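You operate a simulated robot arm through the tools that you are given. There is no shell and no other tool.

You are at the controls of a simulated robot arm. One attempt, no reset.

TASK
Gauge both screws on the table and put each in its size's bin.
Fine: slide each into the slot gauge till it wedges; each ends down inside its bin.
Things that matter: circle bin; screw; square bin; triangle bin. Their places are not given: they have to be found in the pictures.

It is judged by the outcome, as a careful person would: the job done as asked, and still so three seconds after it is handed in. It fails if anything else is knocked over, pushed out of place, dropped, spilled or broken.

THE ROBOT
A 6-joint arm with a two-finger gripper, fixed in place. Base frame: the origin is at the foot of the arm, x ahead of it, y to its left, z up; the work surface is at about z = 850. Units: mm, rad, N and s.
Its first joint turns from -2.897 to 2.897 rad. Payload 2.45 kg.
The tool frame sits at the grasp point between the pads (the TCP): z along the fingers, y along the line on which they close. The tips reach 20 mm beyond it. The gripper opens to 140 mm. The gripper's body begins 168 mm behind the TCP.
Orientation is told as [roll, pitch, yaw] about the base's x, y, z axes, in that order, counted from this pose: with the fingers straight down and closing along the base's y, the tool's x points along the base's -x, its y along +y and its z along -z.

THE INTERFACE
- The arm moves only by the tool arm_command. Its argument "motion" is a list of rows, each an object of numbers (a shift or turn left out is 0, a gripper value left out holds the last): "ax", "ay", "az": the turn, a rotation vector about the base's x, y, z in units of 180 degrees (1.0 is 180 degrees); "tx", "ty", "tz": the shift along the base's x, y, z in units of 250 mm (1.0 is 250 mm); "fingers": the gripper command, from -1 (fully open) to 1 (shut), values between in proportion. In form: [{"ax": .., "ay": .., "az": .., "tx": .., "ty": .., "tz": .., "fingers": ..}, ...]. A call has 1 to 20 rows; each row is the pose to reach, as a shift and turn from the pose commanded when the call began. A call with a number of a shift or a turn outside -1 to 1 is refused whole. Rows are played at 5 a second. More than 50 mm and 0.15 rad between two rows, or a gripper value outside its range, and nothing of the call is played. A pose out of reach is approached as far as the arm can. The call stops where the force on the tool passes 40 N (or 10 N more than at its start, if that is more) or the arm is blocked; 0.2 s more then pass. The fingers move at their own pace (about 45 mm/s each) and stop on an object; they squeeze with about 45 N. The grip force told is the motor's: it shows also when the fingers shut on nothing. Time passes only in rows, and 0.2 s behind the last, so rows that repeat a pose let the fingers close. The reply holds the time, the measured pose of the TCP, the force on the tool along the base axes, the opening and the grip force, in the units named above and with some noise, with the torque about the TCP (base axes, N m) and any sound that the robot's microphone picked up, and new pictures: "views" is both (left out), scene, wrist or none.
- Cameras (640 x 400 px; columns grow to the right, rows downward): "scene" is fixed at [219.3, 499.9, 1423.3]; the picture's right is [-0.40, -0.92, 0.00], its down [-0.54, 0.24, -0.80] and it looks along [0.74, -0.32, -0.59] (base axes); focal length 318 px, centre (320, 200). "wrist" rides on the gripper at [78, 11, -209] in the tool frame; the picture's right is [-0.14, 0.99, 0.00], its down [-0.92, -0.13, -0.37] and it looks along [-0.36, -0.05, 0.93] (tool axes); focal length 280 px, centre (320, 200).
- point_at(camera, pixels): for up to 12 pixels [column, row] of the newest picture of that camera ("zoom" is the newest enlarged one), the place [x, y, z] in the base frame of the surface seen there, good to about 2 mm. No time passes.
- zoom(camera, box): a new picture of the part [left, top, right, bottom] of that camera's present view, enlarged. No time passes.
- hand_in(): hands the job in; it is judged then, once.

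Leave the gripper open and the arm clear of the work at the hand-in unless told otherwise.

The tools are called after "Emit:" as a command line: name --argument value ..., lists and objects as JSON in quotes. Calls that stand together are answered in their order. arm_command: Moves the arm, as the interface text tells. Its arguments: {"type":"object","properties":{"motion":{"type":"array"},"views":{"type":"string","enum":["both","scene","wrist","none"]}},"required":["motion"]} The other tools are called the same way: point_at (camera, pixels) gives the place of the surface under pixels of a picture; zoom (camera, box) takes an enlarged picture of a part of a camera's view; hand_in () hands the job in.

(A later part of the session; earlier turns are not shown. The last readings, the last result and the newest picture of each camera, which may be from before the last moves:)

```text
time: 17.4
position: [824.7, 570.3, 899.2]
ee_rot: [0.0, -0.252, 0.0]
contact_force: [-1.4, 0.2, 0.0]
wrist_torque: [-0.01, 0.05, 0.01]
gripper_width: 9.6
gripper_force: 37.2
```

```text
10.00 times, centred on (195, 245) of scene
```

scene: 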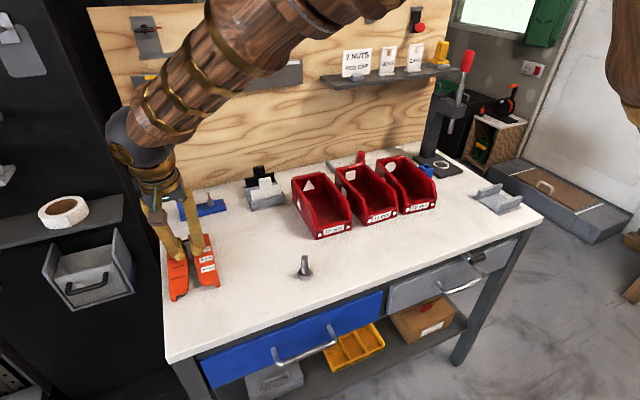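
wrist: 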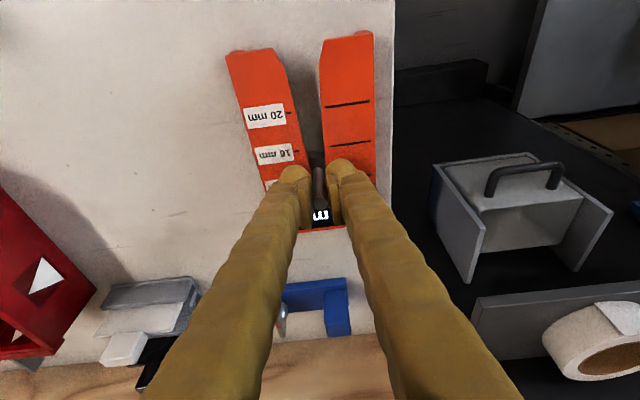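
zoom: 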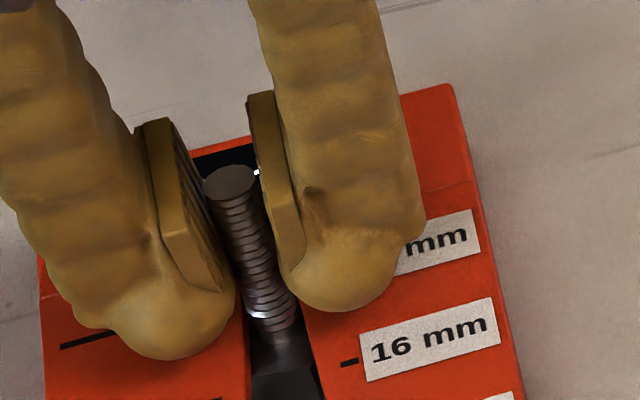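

The display reads "…mm", so the gauge has registered. To be sure it is truly wedged, I press on 1.5 mm more in 0.5 mm rows and read the force.

Emit:
arm_command --motion '[{"tx": 0.002, "fingers": 1.0}, {"tx": 0.004, "fingers": 1.0}, {"tx": 0.006, "fingers": 1.0}, {"tx": 0.006, "fingers": 1.0}]' --views "wrist"

```text
time: 18.4
position: [826.1, 569.2, 900.0]
ee_rot: [0.0, -0.251, 0.001]
contact_force: [0.0, 0.6, -1.0]
wrist_torque: [-0.02, -0.01, 0.01]
gripper_width: 9.5
gripper_force: 37.2
```

wrist: 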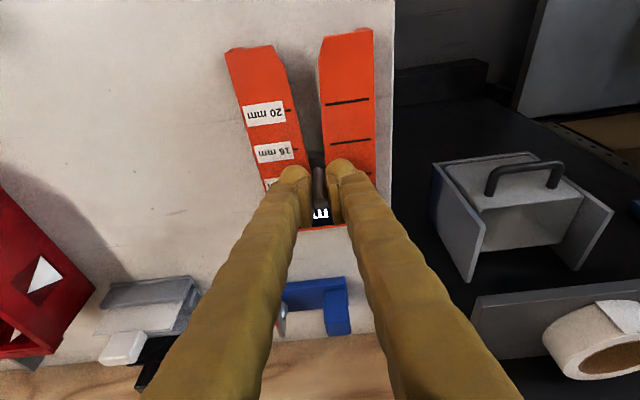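

No push-back yet (Fx≈0). I continue another 1.5 mm and check the force and whether the gauge stays put.

Emit:
arm_command --motion '[{"tx": 0.002, "fingers": 1.0}, {"tx": 0.004, "fingers": 1.0}, {"tx": 0.006, "fingers": 1.0}, {"tx": 0.006, "fingers": 1.0}]'

Emit:
zoom --camera "scene" --box '[160, 230, 240, 300]'

```text
time: 19.4
position: [827.6, 569.6, 900.2]
ee_rot: [0.0, -0.253, -0.001]
contact_force: [-1.4, 1.8, -0.7]
wrist_torque: [0.09, 0.02, 0.02]
gripper_width: 9.6
gripper_force: 37.2
```

scene: 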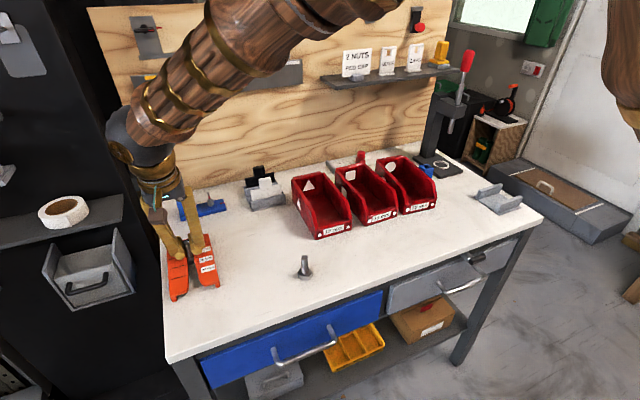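
wrist: 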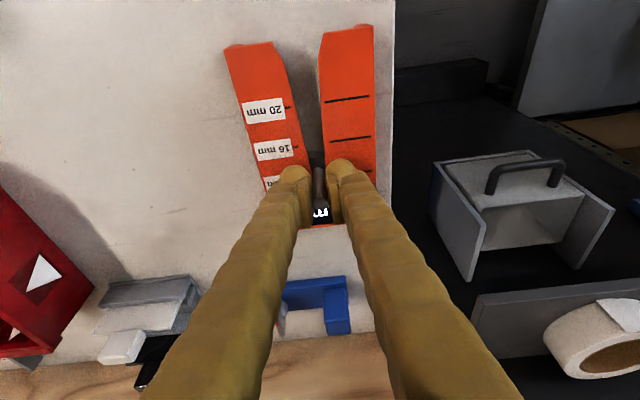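

```text
5.71 times, centred on (200, 265) of scene
```

zoom: 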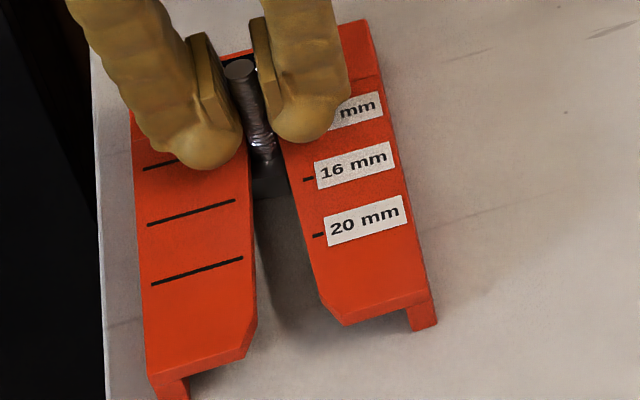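

Now there is real contact: Fx −1.4, Fy +1.8 N and a matching torque — the shank touches the low-y edge at x≈828, the 12 mm mark. I nudge +0.3 mm in y to centre it and press on 1 mm.

Emit:
arm_command --motion '[{"ty": 0.0012, "fingers": 1.0}, {"ty": 0.0012, "tx": 0.002, "fingers": 1.0}, {"ty": 0.0012, "tx": 0.004, "fingers": 1.0}, {"ty": 0.0012, "tx": 0.004, "fingers": 1.0}]' --views "none"

```text
time: 20.4
position: [829.7, 570.3, 899.3]
ee_rot: [0.0, -0.251, 0.0]
contact_force: [-1.0, -3.4, -3.1]
wrist_torque: [-0.12, 0.11, -0.04]
gripper_width: 9.8
gripper_force: 36.9
```

Now the other edge touches (Fy −3.4): the play is only a fraction of a mm, so it's at the wedge. I back off 0.15 mm in y and press on 0.5 mm.

Emit:
arm_command --motion '[{"ty": -0.0006, "fingers": 1.0}, {"ty": -0.0006, "tx": 0.002, "fingers": 1.0}, {"ty": -0.0006, "tx": 0.002, "fingers": 1.0}]'

Emit:
zoom --camera "scene" --box '[160, 230, 240, 300]'

Emit:
zoom --camera "wrist" --box '[280, 120, 360, 230]'

```text
time: 21.2
position: [829.4, 570.0, 899.8]
ee_rot: [0.0, -0.251, -0.001]
contact_force: [-13.9, -2.0, -0.5]
wrist_torque: [-0.06, 0.58, -0.06]
gripper_width: 9.5
gripper_force: 37.3
```

scene: 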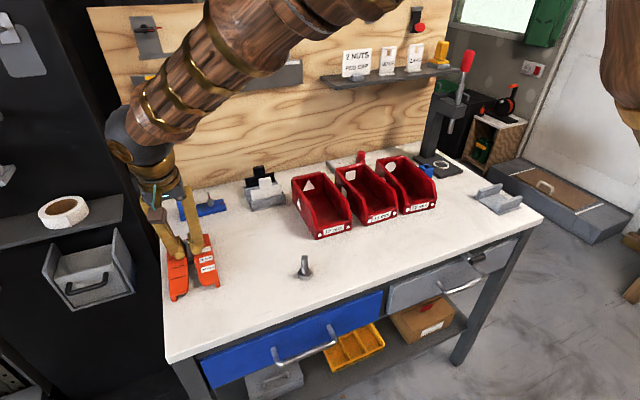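
wrist: 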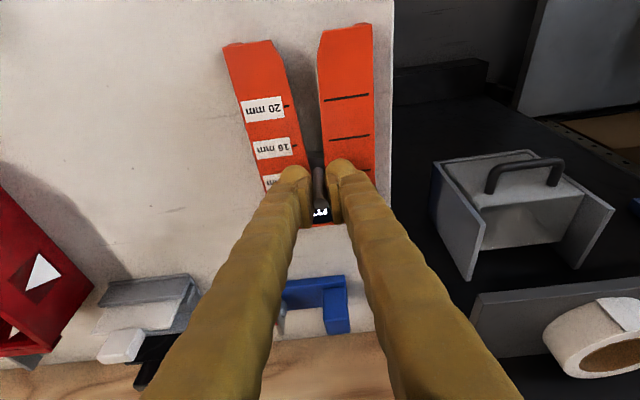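

```text
5.71 times, centred on (200, 265) of scene
```

zoom: 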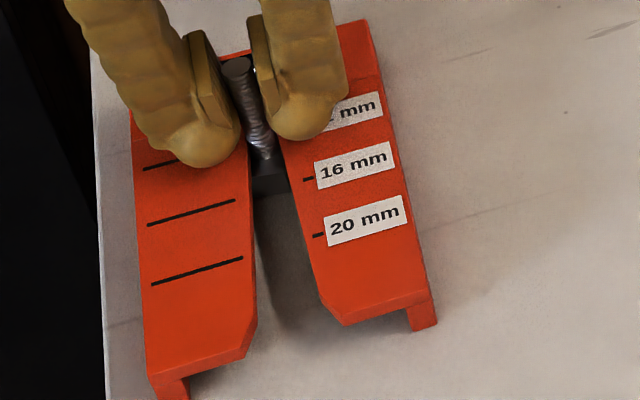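

```text
3.64 times, centred on (320, 175) of wrist
```

zoom: 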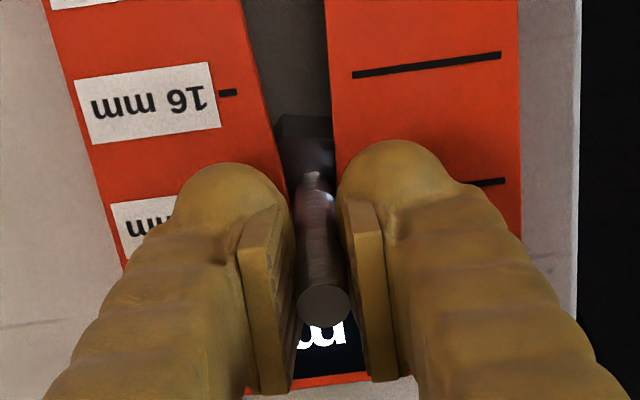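

Wedged: Fx jumped to −13.9 N at x≈829, right at the 12 mm mark, and the gauge hasn't moved in the scene picture. Screw A is 12 mm (triangle bin). I now draw it back gently, first 6 mm.

Emit:
arm_command --motion '[{"tx": -0.003, "fingers": 1.0}, {"tx": -0.008, "fingers": 1.0}, {"tx": -0.016, "fingers": 1.0}, {"tx": -0.024, "fingers": 1.0}, {"tx": -0.024, "fingers": 1.0}]'

Emit:
zoom --camera "scene" --box '[160, 230, 240, 300]'

```text
time: 22.4
position: [823.0, 570.2, 900.4]
ee_rot: [-0.001, -0.252, 0.001]
contact_force: [0.6, 0.7, -0.2]
wrist_torque: [-0.04, 0.03, 0.0]
gripper_width: 10.0
gripper_force: 36.9
```

scene: 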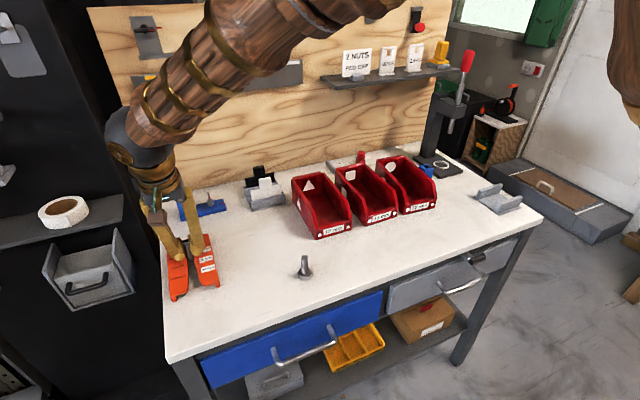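
wrist: 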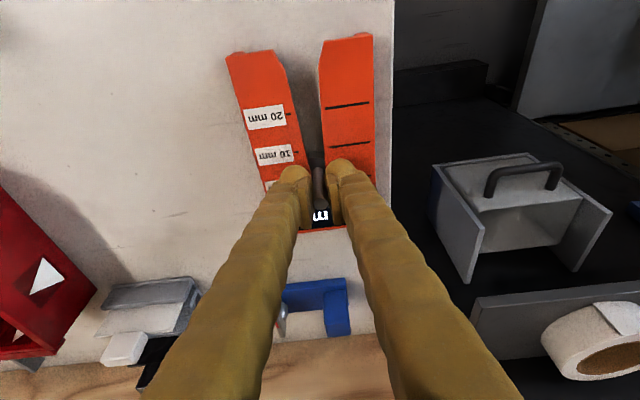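

```text
5.71 times, centred on (200, 265) of scene
```

zoom: 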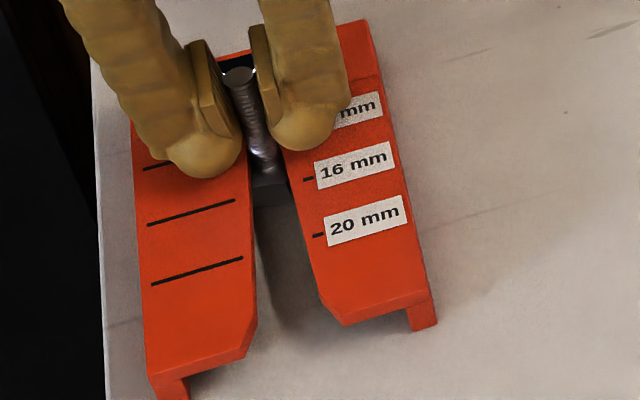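

It came free without moving the gauge. I draw it straight back along −x out of the mouth to x≈690, then read the display.

Emit:
arm_command --motion '[{"tx": -0.08, "fingers": 1.0}, {"tx": -0.17, "fingers": 1.0}, {"tx": -0.26, "fingers": 1.0}, {"tx": -0.35, "fingers": 1.0}, {"tx": -0.44, "fingers": 1.0}, {"tx": -0.52, "fingers": 1.0}, {"tx": -0.54, "fingers": 1.0}, {"tx": -0.54, "fingers": 1.0}]'

Emit:
zoom --camera "scene" --box '[160, 225, 240, 305]'

Emit:
zoom --camera "wrist" --box '[270, 150, 390, 320]'

```text
time: 24.2
position: [689.4, 570.1, 900.8]
ee_rot: [0.0, -0.251, 0.0]
contact_force: [0.1, 0.4, -1.0]
wrist_torque: [-0.02, -0.02, 0.03]
gripper_width: 9.9
gripper_force: 37.7
```

scene: 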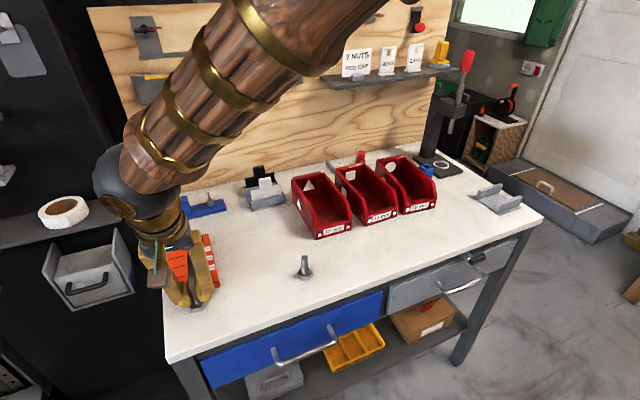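
wrist: 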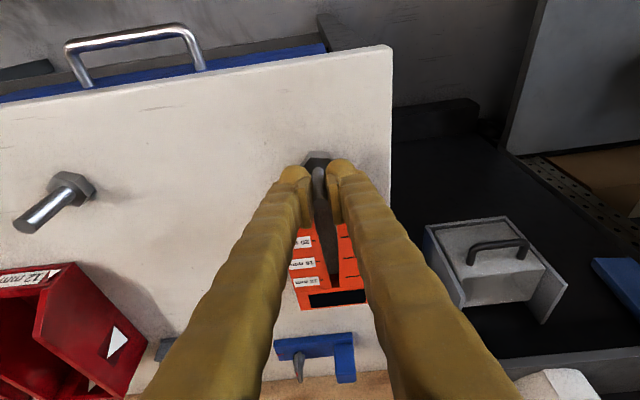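

```text
5.00 times, centred on (200, 265) of scene
```

zoom: 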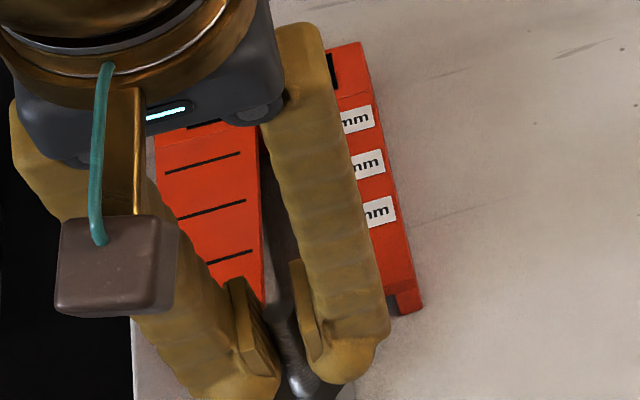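

```text
2.35 times, centred on (330, 235) of wrist
```

zoom: 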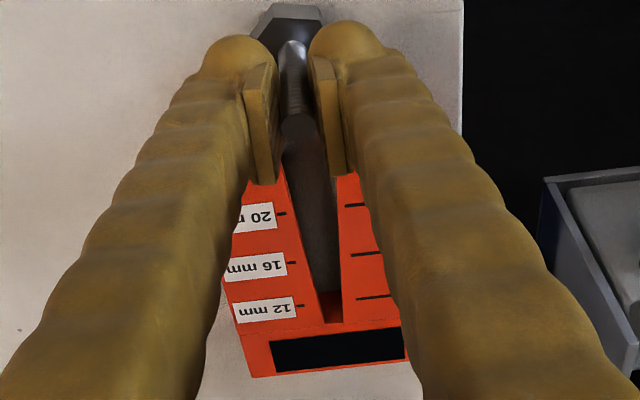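

The display blanks once the screw is out, but the wedge point was at the 12 mm mark, so screw A goes to the triangle ("12 mm") bin, centred about (860, 217). I lift 110 mm and carry it there in two legs, above the bin walls (z≈927).

Emit:
arm_command --motion '[{"tz": 0.14, "fingers": 1.0}, {"tz": 0.28, "fingers": 1.0}, {"tz": 0.42, "fingers": 1.0}, {"tz": 0.46, "fingers": 1.0}, {"tz": 0.46, "tx": 0.07, "ty": -0.14, "fingers": 1.0}, {"tz": 0.46, "tx": 0.14, "ty": -0.28, "fingers": 1.0}, {"tz": 0.46, "tx": 0.21, "ty": -0.42, "fingers": 1.0}, {"tz": 0.46, "tx": 0.28, "ty": -0.56, "fingers": 1.0}, {"tz": 0.46, "tx": 0.35, "ty": -0.7, "fingers": 1.0}, {"tz": 0.46, "tx": 0.42, "ty": -0.84, "fingers": 1.0}, {"tz": 0.46, "tx": 0.49, "ty": -0.98, "fingers": 1.0}, {"tz": 0.46, "tx": 0.49, "ty": -0.98, "fingers": 1.0}]' --views "scene"

```text
time: 26.8
position: [812.5, 326.4, 1015.9]
ee_rot: [0.001, -0.252, 0.002]
contact_force: [0.1, 0.5, -0.3]
wrist_torque: [-0.02, 0.04, 0.01]
gripper_width: 9.5
gripper_force: 37.2
```

scene: 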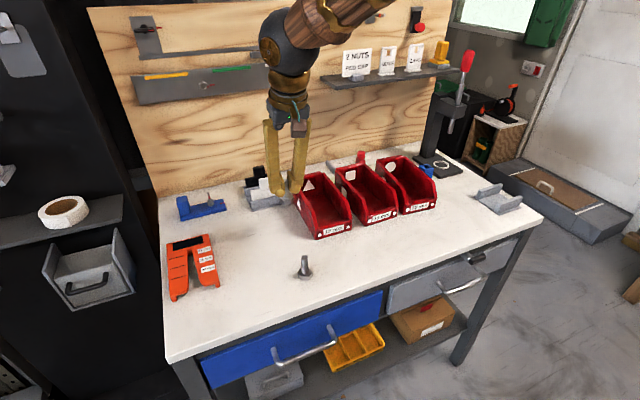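

At (812, 326, 1016), gauge unmoved. I go on over the triangle bin's middle, (855, 217).

Emit:
arm_command --motion '[{"tx": 0.06, "ty": -0.14, "fingers": 1.0}, {"tx": 0.12, "ty": -0.28, "fingers": 1.0}, {"tx": 0.176, "ty": -0.41, "fingers": 1.0}, {"tx": 0.176, "ty": -0.429, "fingers": 1.0}, {"tx": 0.176, "ty": -0.429, "fingers": 1.0}]'

Emit:
zoom --camera "wrist" --box '[200, 100, 440, 250]'

Emit:
zoom --camera "scene" --box '[270, 120, 400, 250]'

```text
time: 28.0
position: [856.0, 217.6, 1016.2]
ee_rot: [0.0, -0.251, 0.0]
contact_force: [-0.5, 0.1, -0.6]
wrist_torque: [-0.01, 0.0, 0.0]
gripper_width: 9.5
gripper_force: 37.6
```

scene: 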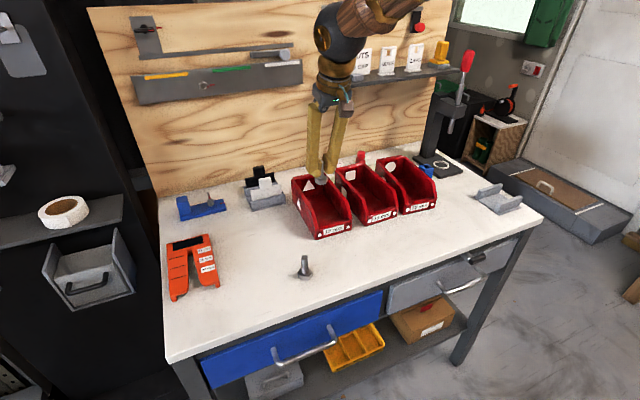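
wrist: 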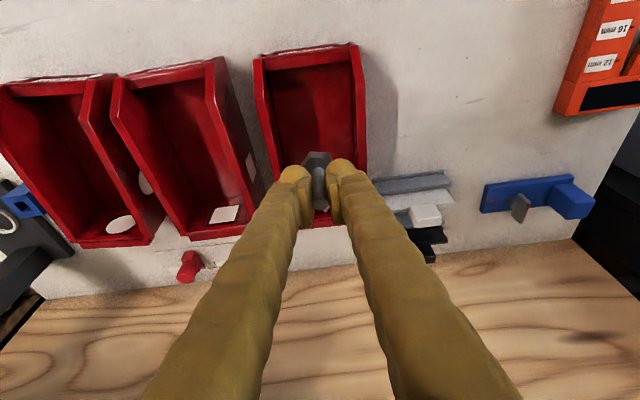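

```text
2.67 times, centred on (320, 175) of wrist
```

zoom: 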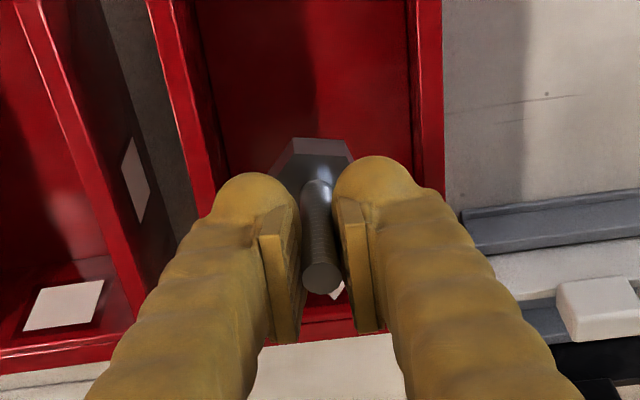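

```text
3.08 times, centred on (335, 185) of scene
```

zoom: 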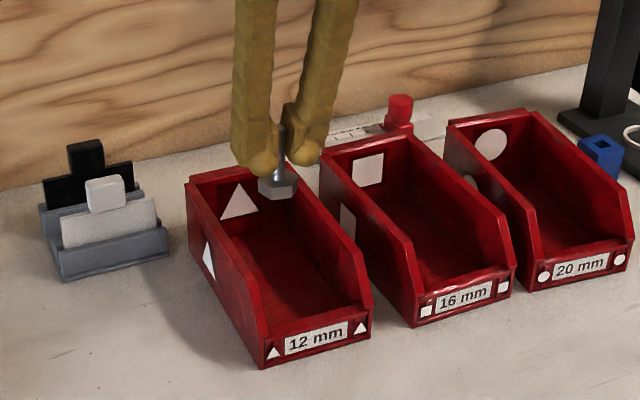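

The screw hangs centred over the triangle bin. I lower it to just above the bin floor (floor z≈854.5, so TCP to about 906), then feel for the floor.

Emit:
arm_command --motion '[{"tz": -0.1, "fingers": 1.0}, {"tz": -0.2, "fingers": 1.0}, {"tz": -0.3, "fingers": 1.0}, {"tz": -0.38, "fingers": 1.0}, {"tz": -0.42, "fingers": 1.0}, {"tz": -0.437, "fingers": 1.0}, {"tz": -0.437, "fingers": 1.0}]'

Emit:
zoom --camera "scene" --box '[270, 120, 400, 250]'

```text
time: 29.6
position: [855.9, 217.9, 906.8]
ee_rot: [0.0, -0.252, -0.001]
contact_force: [-0.1, -0.4, 0.0]
wrist_torque: [0.01, 0.02, 0.0]
gripper_width: 9.6
gripper_force: 36.7
```

scene: 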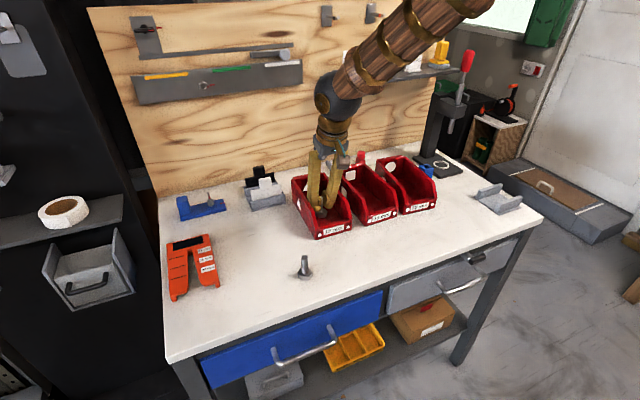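
wrist: 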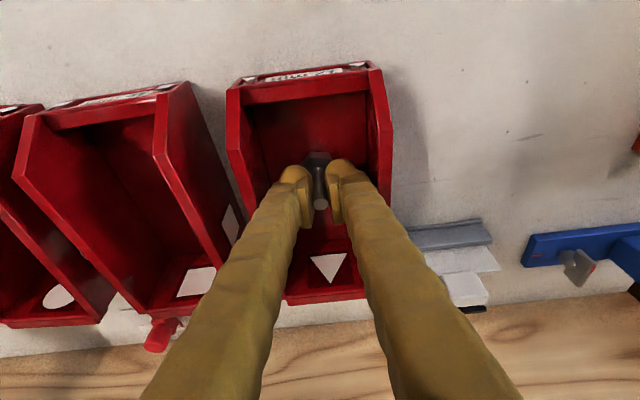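

```text
3.08 times, centred on (335, 185) of scene
```

zoom: 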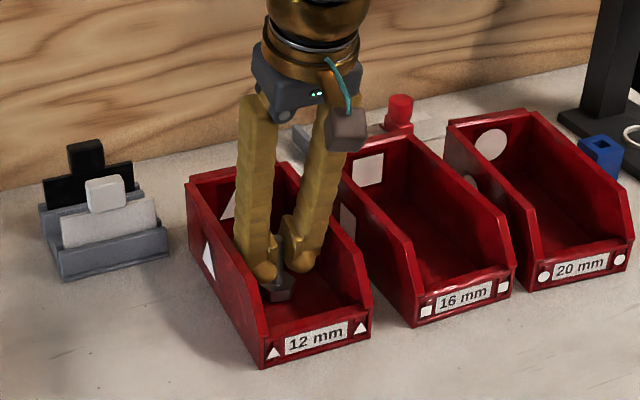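

No forces; the head is just above the bin floor. I lower in 0.5 mm steps by 2.5 mm and read Fz.

Emit:
arm_command --motion '[{"tz": -0.002, "fingers": 1.0}, {"tz": -0.004, "fingers": 1.0}, {"tz": -0.006, "fingers": 1.0}, {"tz": -0.008, "fingers": 1.0}, {"tz": -0.01, "fingers": 1.0}, {"tz": -0.01, "fingers": 1.0}]' --views "none"

```text
time: 31.0
position: [854.9, 217.4, 903.8]
ee_rot: [0.0, -0.251, 0.0]
contact_force: [0.0, -0.7, 3.2]
wrist_torque: [-0.01, 0.01, 0.0]
gripper_width: 9.8
gripper_force: 37.1
```

Fz +3.2 N: the head rests on the bin floor. I open gently to about 36 mm, enough to free the shank without touching the bin walls.

Emit:
arm_command --motion '[{"fingers": 0.8}, {"fingers": 0.7}, {"fingers": 0.6}, {"fingers": 0.486}, {"fingers": 0.486}, {"fingers": 0.486}]'

Emit:
zoom --camera "wrist" --box '[200, 60, 440, 310]'

```text
time: 32.4
position: [855.7, 217.9, 903.7]
ee_rot: [-0.001, -0.251, 0.0]
contact_force: [-0.6, 0.1, 0.1]
wrist_torque: [-0.02, -0.03, 0.08]
gripper_width: 36.1
gripper_force: 0.1
```

scene: 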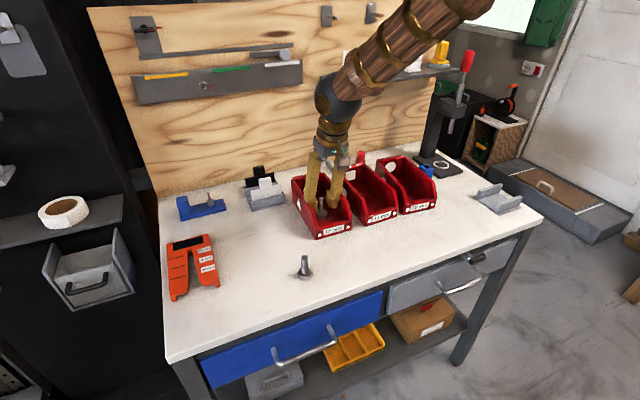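
wrist: 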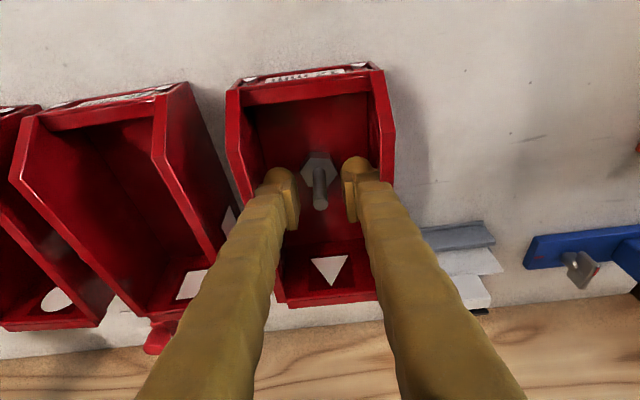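

```text
1.60 times, centred on (320, 185) of wrist
```

zoom: 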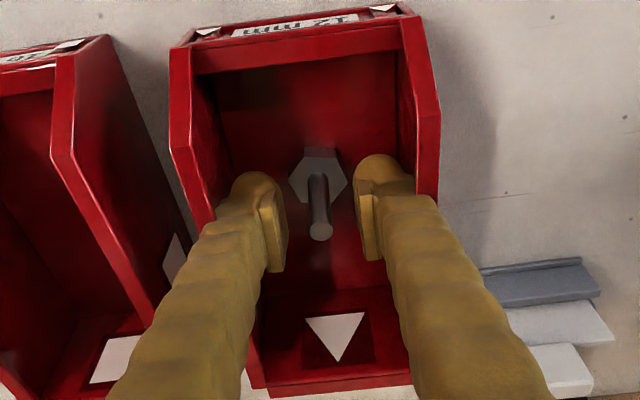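

Screw A stands upright in the triangle bin, free of both fingers. I go straight up 112 mm.

Emit:
arm_command --motion '[{"tz": 0.06, "fingers": 0.486}, {"tz": 0.16, "fingers": 0.486}, {"tz": 0.3, "fingers": 0.486}, {"tz": 0.45, "fingers": 0.486}, {"tz": 0.45, "fingers": 0.486}]'

Emit:
zoom --camera "scene" --box '[270, 140, 450, 250]'

```text
time: 33.6
position: [855.4, 217.9, 1019.1]
ee_rot: [-0.001, -0.252, 0.0]
contact_force: [0.7, -0.4, 0.5]
wrist_torque: [0.0, 0.0, 0.0]
gripper_width: 36.2
gripper_force: 0.0
```

scene: 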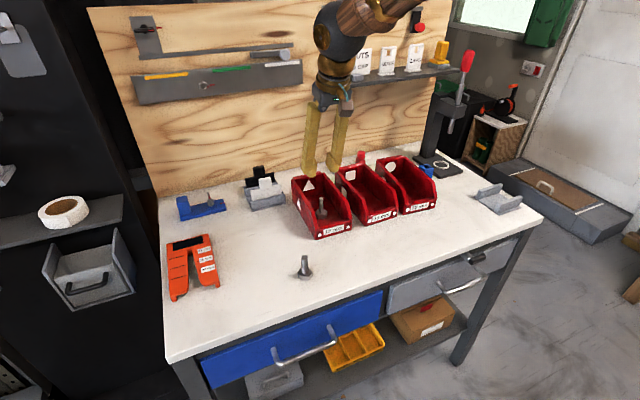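
wrist: 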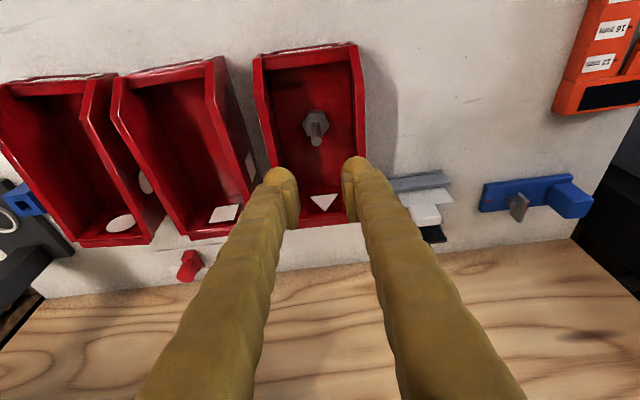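

```text
3.56 times, centred on (360, 195) of scene
```

zoom: 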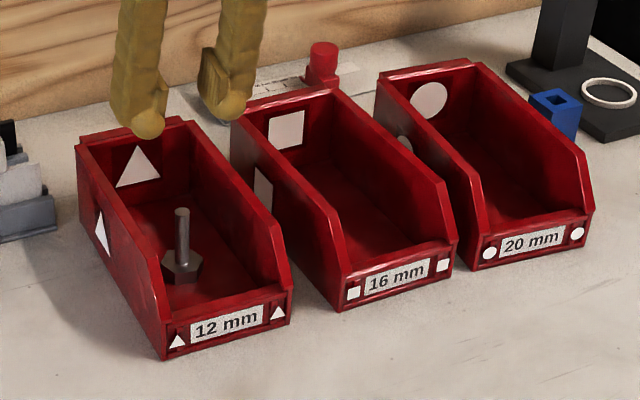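

Screw A is standing inside the 12 mm bin and nothing else moved. Now I go over screw B at (675, 337), opening to 60 mm on the way.

Emit:
arm_command --motion '[{"tx": -0.12, "ty": 0.08, "fingers": 0.486}, {"tx": -0.24, "ty": 0.16, "fingers": 0.486}, {"tx": -0.36, "ty": 0.24, "fingers": 0.486}, {"tx": -0.48, "ty": 0.32, "fingers": 0.143}, {"tx": -0.6, "ty": 0.4, "fingers": 0.143}, {"tx": -0.7, "ty": 0.465, "fingers": 0.143}, {"tx": -0.721, "ty": 0.478, "fingers": 0.143}, {"tx": -0.721, "ty": 0.478, "tz": -0.1, "fingers": 0.143}, {"tx": -0.721, "ty": 0.478, "tz": -0.1, "fingers": 0.143}]'

Emit:
zoom --camera "wrist" --box '[220, 90, 420, 215]'

Emit:
zoom --camera "scene" --box '[250, 210, 360, 290]'

```text
time: 35.6
position: [675.4, 336.5, 990.6]
ee_rot: [0.0, -0.252, 0.0]
contact_force: [0.5, 0.4, -0.4]
wrist_torque: [0.01, 0.03, 0.02]
gripper_width: 59.9
gripper_force: 0.0
```

scene: 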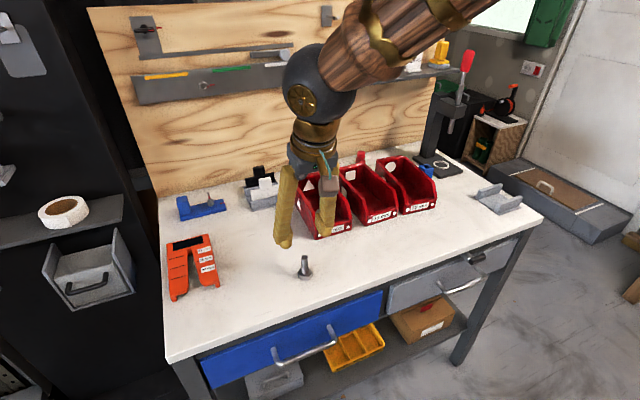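
wrist: 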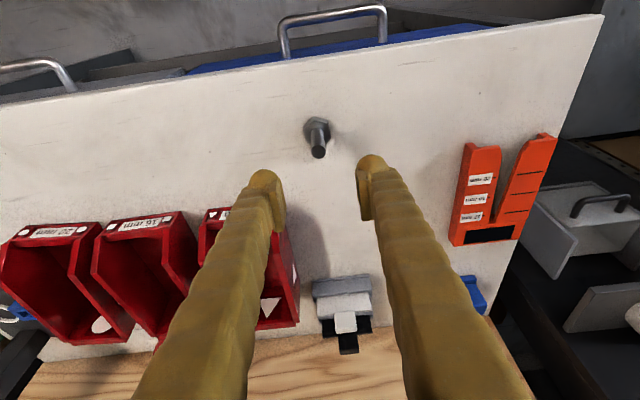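

```text
3.20 times, centred on (320, 152) of wrist
```

zoom: 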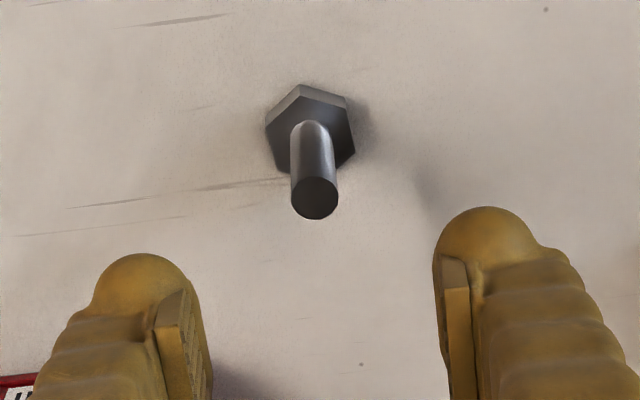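

```text
5.00 times, centred on (305, 250) of scene
```

zoom: 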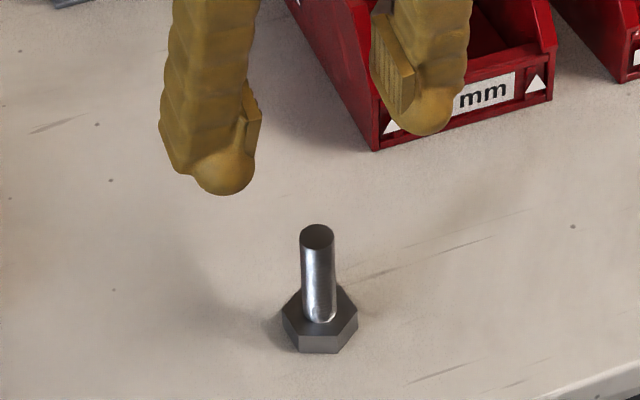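

Aligned with screw B (TCP y=336.5). I descend to TCP z≈898.7 as before.

Emit:
arm_command --motion '[{"tz": -0.12, "fingers": 0.143}, {"tz": -0.24, "fingers": 0.143}, {"tz": -0.32, "fingers": 0.143}, {"tz": -0.369, "fingers": 0.143}, {"tz": -0.369, "fingers": 0.143}]'

Emit:
zoom --camera "wrist" --box '[220, 90, 420, 215]'

```text
time: 36.8
position: [674.1, 336.3, 899.1]
ee_rot: [0.0, -0.251, 0.001]
contact_force: [-0.4, -0.1, 0.6]
wrist_torque: [-0.02, -0.01, -0.03]
gripper_width: 60.0
gripper_force: 0.1
```

scene: 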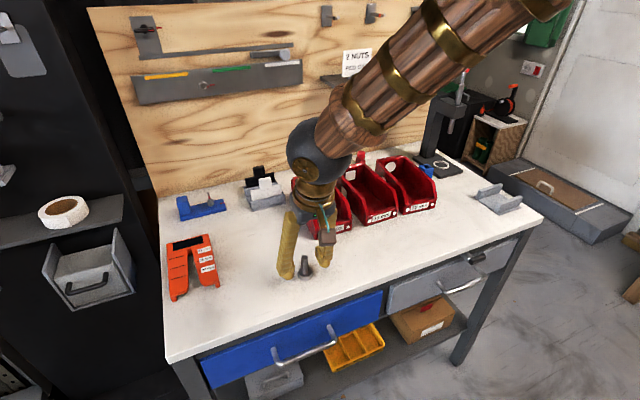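
wrist: 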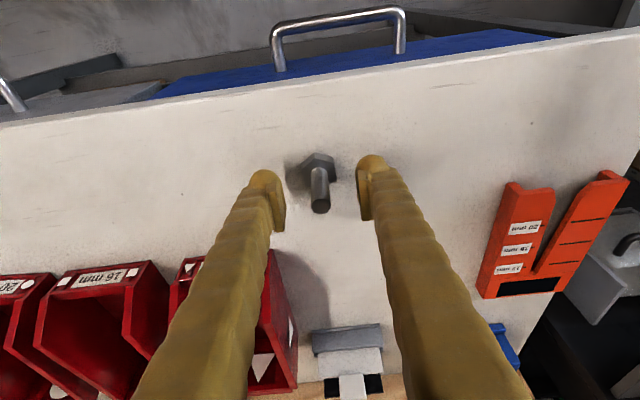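

```text
3.20 times, centred on (320, 152) of wrist
```

zoom: 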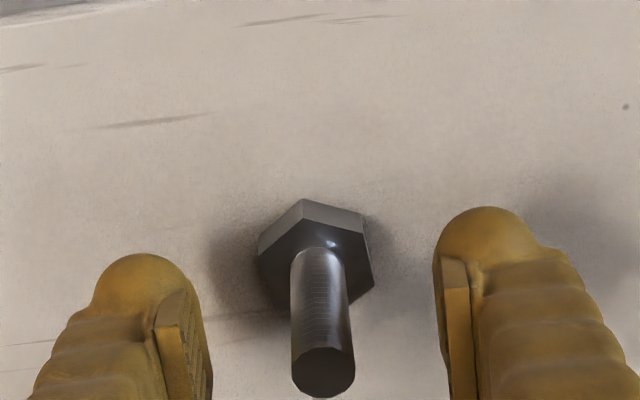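

Screw B's shank is centred between the pads. I close on it.

Emit:
arm_command --motion '[{"fingers": 0.5}, {"fingers": 0.7}, {"fingers": 1.0}, {"fingers": 1.0}, {"fingers": 1.0}, {"fingers": 1.0}, {"fingers": 1.0}]' --views "wrist"

Emit:
zoom --camera "wrist" --box '[220, 90, 420, 215]'

```text
time: 38.4
position: [674.5, 337.4, 898.0]
ee_rot: [-0.001, -0.251, 0.0]
contact_force: [0.2, 0.8, -0.3]
wrist_torque: [0.02, -0.01, 0.01]
gripper_width: 13.8
gripper_force: 39.7
```

wrist: 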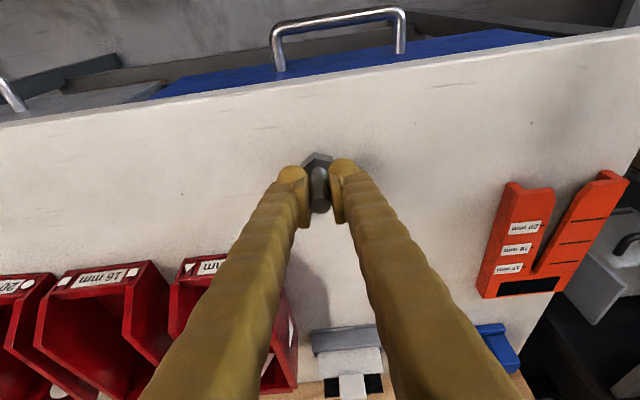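

```text
3.20 times, centred on (320, 152) of wrist
```

zoom: 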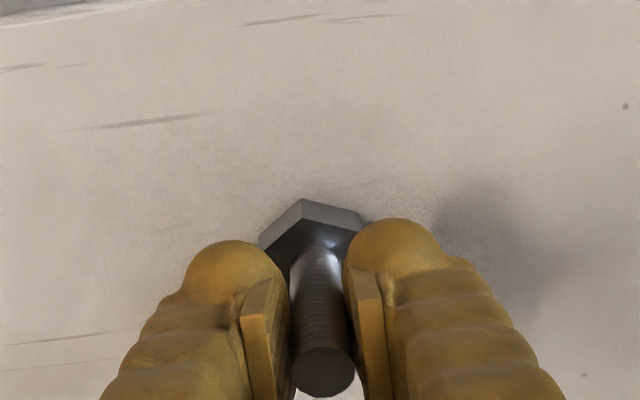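

Opening 13.8 mm — 4 mm wider than screw A (which gauged 12), so 16 mm is expected. I lift 30 mm and carry it to in front of the slot at (688, 569.8).

Emit:
arm_command --motion '[{"tz": 0.06, "fingers": 1.0}, {"tz": 0.12, "fingers": 1.0}, {"tz": 0.12, "ty": 0.15, "tx": 0.01, "fingers": 1.0}, {"tz": 0.12, "ty": 0.3, "tx": 0.02, "fingers": 1.0}, {"tz": 0.12, "ty": 0.45, "tx": 0.03, "fingers": 1.0}, {"tz": 0.12, "ty": 0.6, "tx": 0.04, "fingers": 1.0}, {"tz": 0.12, "ty": 0.75, "tx": 0.05, "fingers": 1.0}, {"tz": 0.12, "ty": 0.87, "tx": 0.053, "fingers": 1.0}, {"tz": 0.12, "ty": 0.931, "tx": 0.053, "fingers": 1.0}, {"tz": 0.12, "ty": 0.931, "tx": 0.053, "fingers": 1.0}]' --views "wrist"

Emit:
zoom --camera "wrist" --box '[270, 120, 390, 300]'

```text
time: 40.6
position: [687.4, 569.5, 928.5]
ee_rot: [0.0, -0.252, 0.0]
contact_force: [0.3, -0.4, -0.1]
wrist_torque: [0.01, 0.01, -0.01]
gripper_width: 13.9
gripper_force: 40.3
```

wrist: 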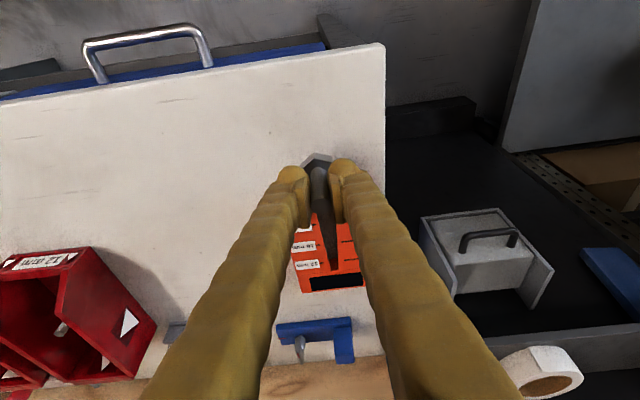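

```text
2.22 times, centred on (330, 210) of wrist
```

zoom: 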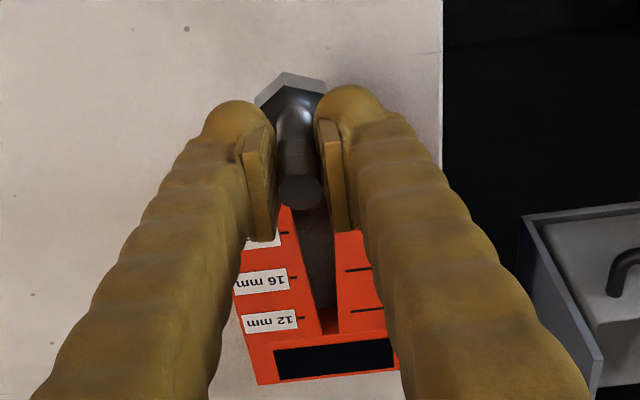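

Aligned as before. I lower to the same sliding height (1.5 mm above standing height) and slide in to x≈745 in the mouth.

Emit:
arm_command --motion '[{"tz": -0.05, "fingers": 1.0}, {"tz": -0.09, "fingers": 1.0}, {"tz": -0.114, "fingers": 1.0}, {"tz": -0.114, "fingers": 1.0}, {"tz": -0.114, "tx": 0.05, "fingers": 1.0}, {"tz": -0.114, "tx": 0.1, "fingers": 1.0}, {"tz": -0.114, "tx": 0.15, "fingers": 1.0}, {"tz": -0.114, "tx": 0.2, "fingers": 1.0}, {"tz": -0.114, "tx": 0.228, "fingers": 1.0}, {"tz": -0.114, "tx": 0.228, "fingers": 1.0}]'

Emit:
zoom --camera "scene" --box '[160, 230, 240, 300]'

Emit:
zoom --camera "wrist" --box '[270, 120, 390, 240]'

```text
time: 42.8
position: [744.4, 569.9, 900.4]
ee_rot: [0.0, -0.252, 0.0]
contact_force: [0.0, -0.5, -0.1]
wrist_torque: [-0.01, -0.02, 0.03]
gripper_width: 13.6
gripper_force: 40.8
```

scene: 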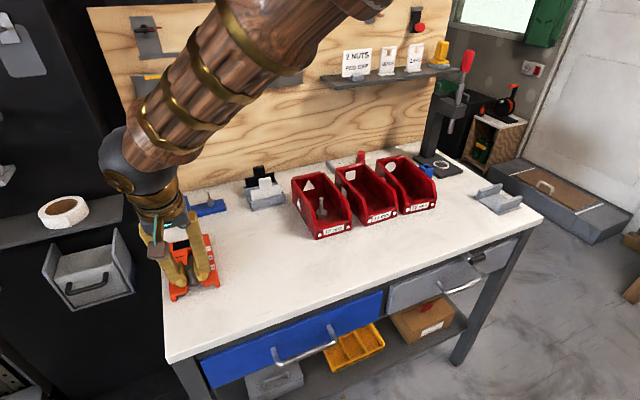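
wrist: 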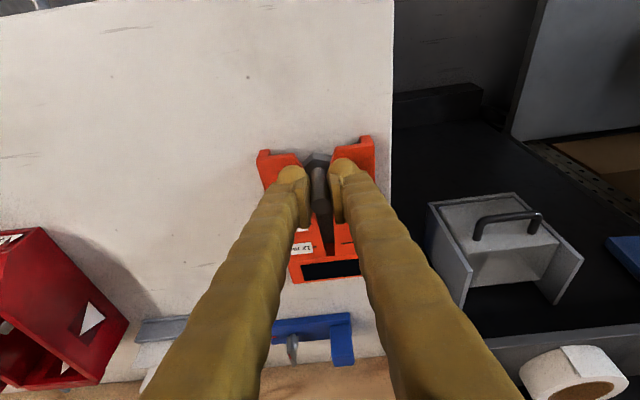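

```text
5.71 times, centred on (200, 265) of scene
```

zoom: 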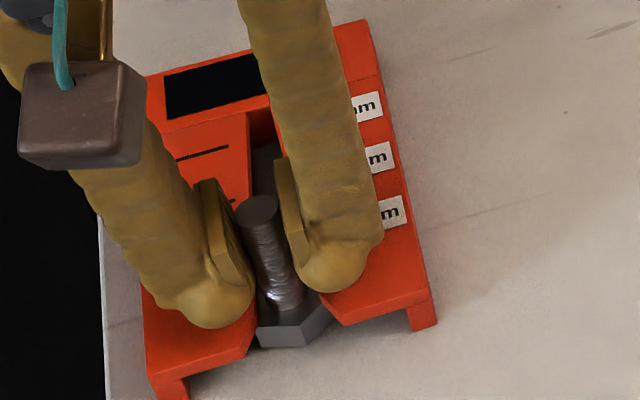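

```text
3.33 times, centred on (330, 180) of wrist
```

zoom: 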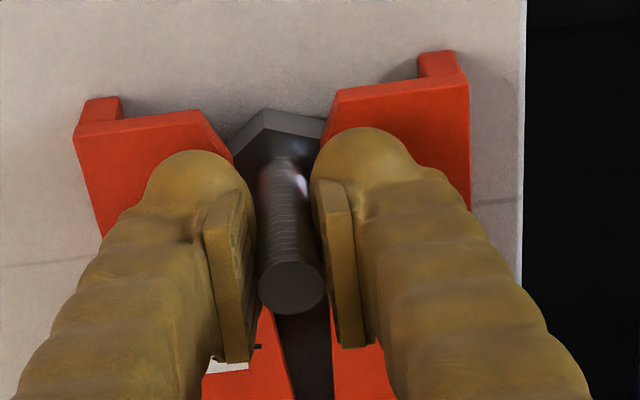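

No contact. I slide to x≈775 (still ~2.4 mm wider than a 16 mm shank), then slower.

Emit:
arm_command --motion '[{"tx": 0.04, "fingers": 1.0}, {"tx": 0.08, "fingers": 1.0}, {"tx": 0.12, "fingers": 1.0}, {"tx": 0.12, "fingers": 1.0}]' --views "none"

```text
time: 43.8
position: [775.0, 570.8, 900.4]
ee_rot: [0.001, -0.252, 0.0]
contact_force: [0.0, -0.4, -0.7]
wrist_torque: [-0.03, -0.02, 0.02]
gripper_width: 13.8
gripper_force: 40.5
```

Free at x=775. Next 10 mm in 2 mm rows.

Emit:
arm_command --motion '[{"tx": 0.008, "fingers": 1.0}, {"tx": 0.016, "fingers": 1.0}, {"tx": 0.024, "fingers": 1.0}, {"tx": 0.032, "fingers": 1.0}, {"tx": 0.04, "fingers": 1.0}, {"tx": 0.04, "fingers": 1.0}]' --views "none"

```text
time: 45.2
position: [785.0, 570.4, 900.9]
ee_rot: [0.0, -0.249, 0.0]
contact_force: [1.4, 0.1, -0.3]
wrist_torque: [0.01, -0.01, 0.01]
gripper_width: 13.8
gripper_force: 40.2
```

Still free at x=785. 5 mm more in 1 mm rows.

Emit:
arm_command --motion '[{"tx": 0.004, "fingers": 1.0}, {"tx": 0.008, "fingers": 1.0}, {"tx": 0.012, "fingers": 1.0}, {"tx": 0.016, "fingers": 1.0}, {"tx": 0.02, "fingers": 1.0}, {"tx": 0.02, "fingers": 1.0}]' --views "none"

```text
time: 46.6
position: [790.9, 569.6, 899.5]
ee_rot: [0.001, -0.251, 0.002]
contact_force: [-0.1, -0.6, -0.5]
wrist_torque: [0.0, -0.02, 0.02]
gripper_width: 13.7
gripper_force: 39.8
```

Free at x≈790. 3 mm more in 1 mm rows, with pictures to look at the display.

Emit:
arm_command --motion '[{"tx": 0.004, "fingers": 1.0}, {"tx": 0.008, "fingers": 1.0}, {"tx": 0.012, "fingers": 1.0}, {"tx": 0.012, "fingers": 1.0}]'

Emit:
zoom --camera "wrist" --box '[270, 120, 390, 250]'

Emit:
zoom --camera "scene" --box '[160, 230, 240, 300]'

```text
time: 47.6
position: [792.9, 570.1, 900.2]
ee_rot: [0.0, -0.25, -0.001]
contact_force: [-0.3, 0.2, -0.6]
wrist_torque: [0.0, 0.02, 0.04]
gripper_width: 13.9
gripper_force: 39.7
```

scene: 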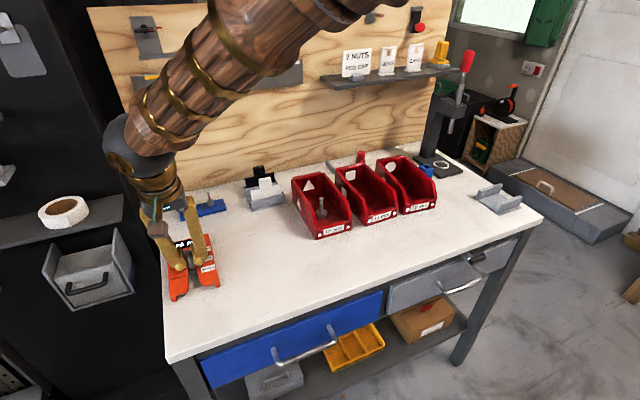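
wrist: 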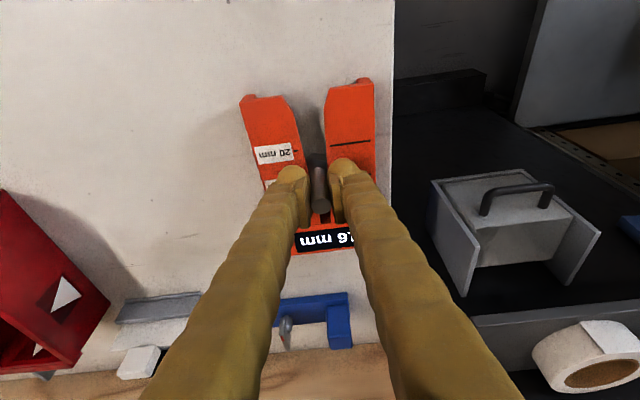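

```text
3.08 times, centred on (330, 185) of wrist
```

zoom: 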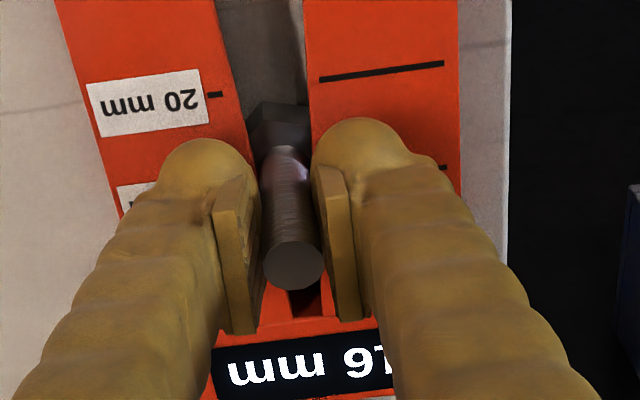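

```text
5.71 times, centred on (200, 265) of scene
```

zoom: 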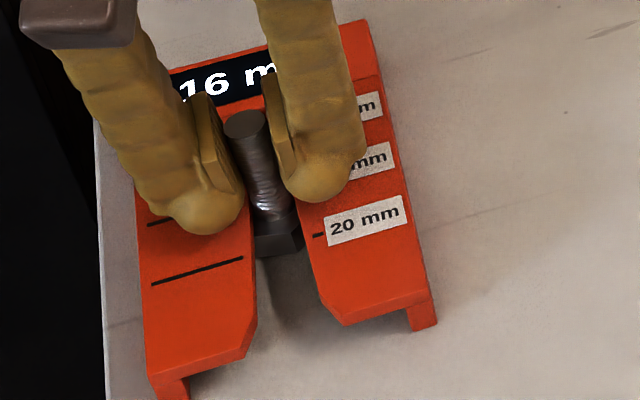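

The display lights "16 mm". I press on until it truly wedges: 2 mm in 0.5 mm rows.

Emit:
arm_command --motion '[{"tx": 0.002, "fingers": 1.0}, {"tx": 0.004, "fingers": 1.0}, {"tx": 0.006, "fingers": 1.0}, {"tx": 0.008, "fingers": 1.0}, {"tx": 0.008, "fingers": 1.0}]' --views "none"

```text
time: 48.8
position: [794.9, 569.1, 901.2]
ee_rot: [0.001, -0.252, 0.0]
contact_force: [-0.8, 0.4, -0.3]
wrist_torque: [0.02, 0.04, -0.03]
gripper_width: 13.6
gripper_force: 40.2
```

No firm push-back yet. Another 1 mm in 0.5 mm rows.

Emit:
arm_command --motion '[{"tx": 0.002, "fingers": 1.0}, {"tx": 0.004, "fingers": 1.0}, {"tx": 0.004, "fingers": 1.0}]' --views "none"

```text
time: 49.6
position: [795.3, 570.0, 901.3]
ee_rot: [0.001, -0.25, 0.0]
contact_force: [-0.1, -1.1, -0.7]
wrist_torque: [-0.02, 0.01, -0.02]
gripper_width: 13.7
gripper_force: 39.9
```

Fy −1.1 perhaps a first light touch. 0.5 mm more, twice.

Emit:
arm_command --motion '[{"tx": 0.002, "fingers": 1.0}, {"tx": 0.004, "fingers": 1.0}, {"tx": 0.004, "fingers": 1.0}]' --views "none"

```text
time: 50.4
position: [798.0, 570.4, 899.5]
ee_rot: [-0.001, -0.25, -0.002]
contact_force: [0.3, -2.4, -1.4]
wrist_torque: [-0.11, 0.04, -0.01]
gripper_width: 13.4
gripper_force: 40.7
```

Fy −2.4 with matching torque: the high-y edge touches. I shift −0.12 mm in y and press 0.5 mm further.

Emit:
arm_command --motion '[{"ty": -0.0005, "fingers": 1.0}, {"ty": -0.0005, "tx": 0.002, "fingers": 1.0}, {"ty": -0.0005, "tx": 0.002, "fingers": 1.0}]' --views "none"

```text
time: 51.2
position: [797.2, 570.1, 900.4]
ee_rot: [-0.001, -0.252, -0.001]
contact_force: [-2.0, -1.8, -1.1]
wrist_torque: [-0.02, 0.02, -0.06]
gripper_width: 13.6
gripper_force: 40.4
```

Fx −2.0, Fy −1.8: closing in on the wedge. Another 0.5 mm in x with a further −0.05 mm in y.

Emit:
arm_command --motion '[{"ty": -0.0002, "tx": 0.001, "fingers": 1.0}, {"ty": -0.0002, "tx": 0.002, "fingers": 1.0}, {"ty": -0.0002, "tx": 0.002, "fingers": 1.0}]'

Emit:
zoom --camera "wrist" --box '[270, 120, 390, 250]'

Emit:
zoom --camera "scene" --box '[160, 230, 240, 300]'

```text
time: 52.0
position: [799.5, 569.7, 899.9]
ee_rot: [0.0, -0.251, 0.0]
contact_force: [-4.1, 1.1, -2.3]
wrist_torque: [0.05, 0.13, 0.01]
gripper_width: 13.5
gripper_force: 40.4
```

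scene: 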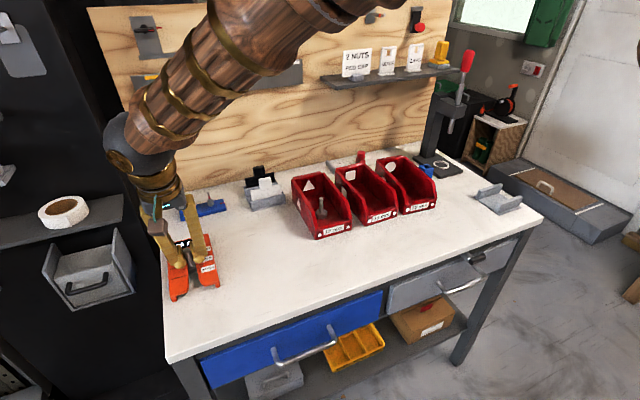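
wrist: 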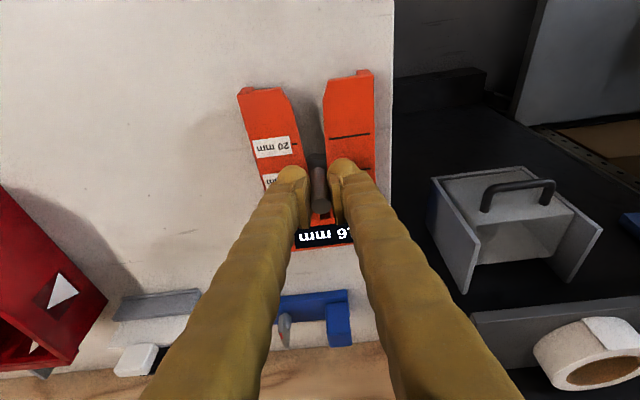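

```text
3.08 times, centred on (330, 185) of wrist
```

zoom: 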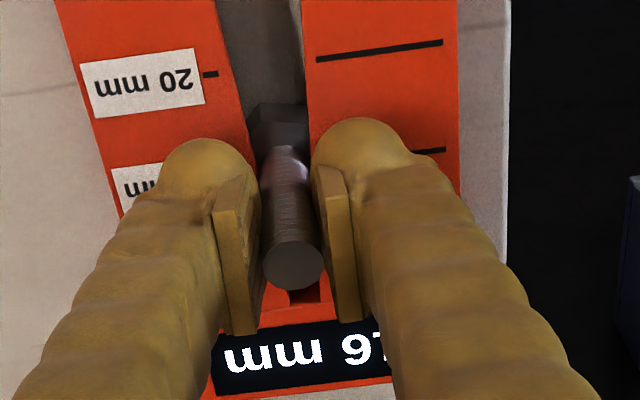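

```text
5.71 times, centred on (200, 265) of scene
```

zoom: 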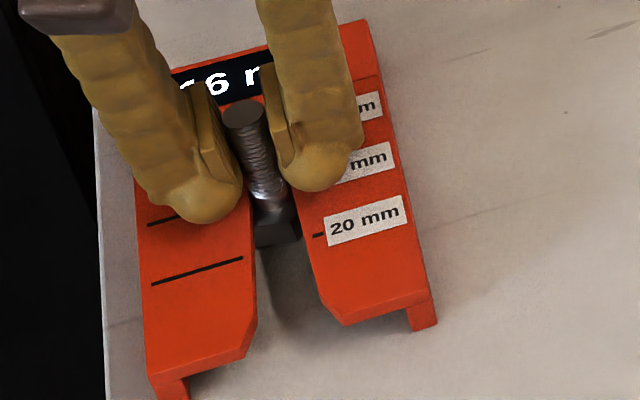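

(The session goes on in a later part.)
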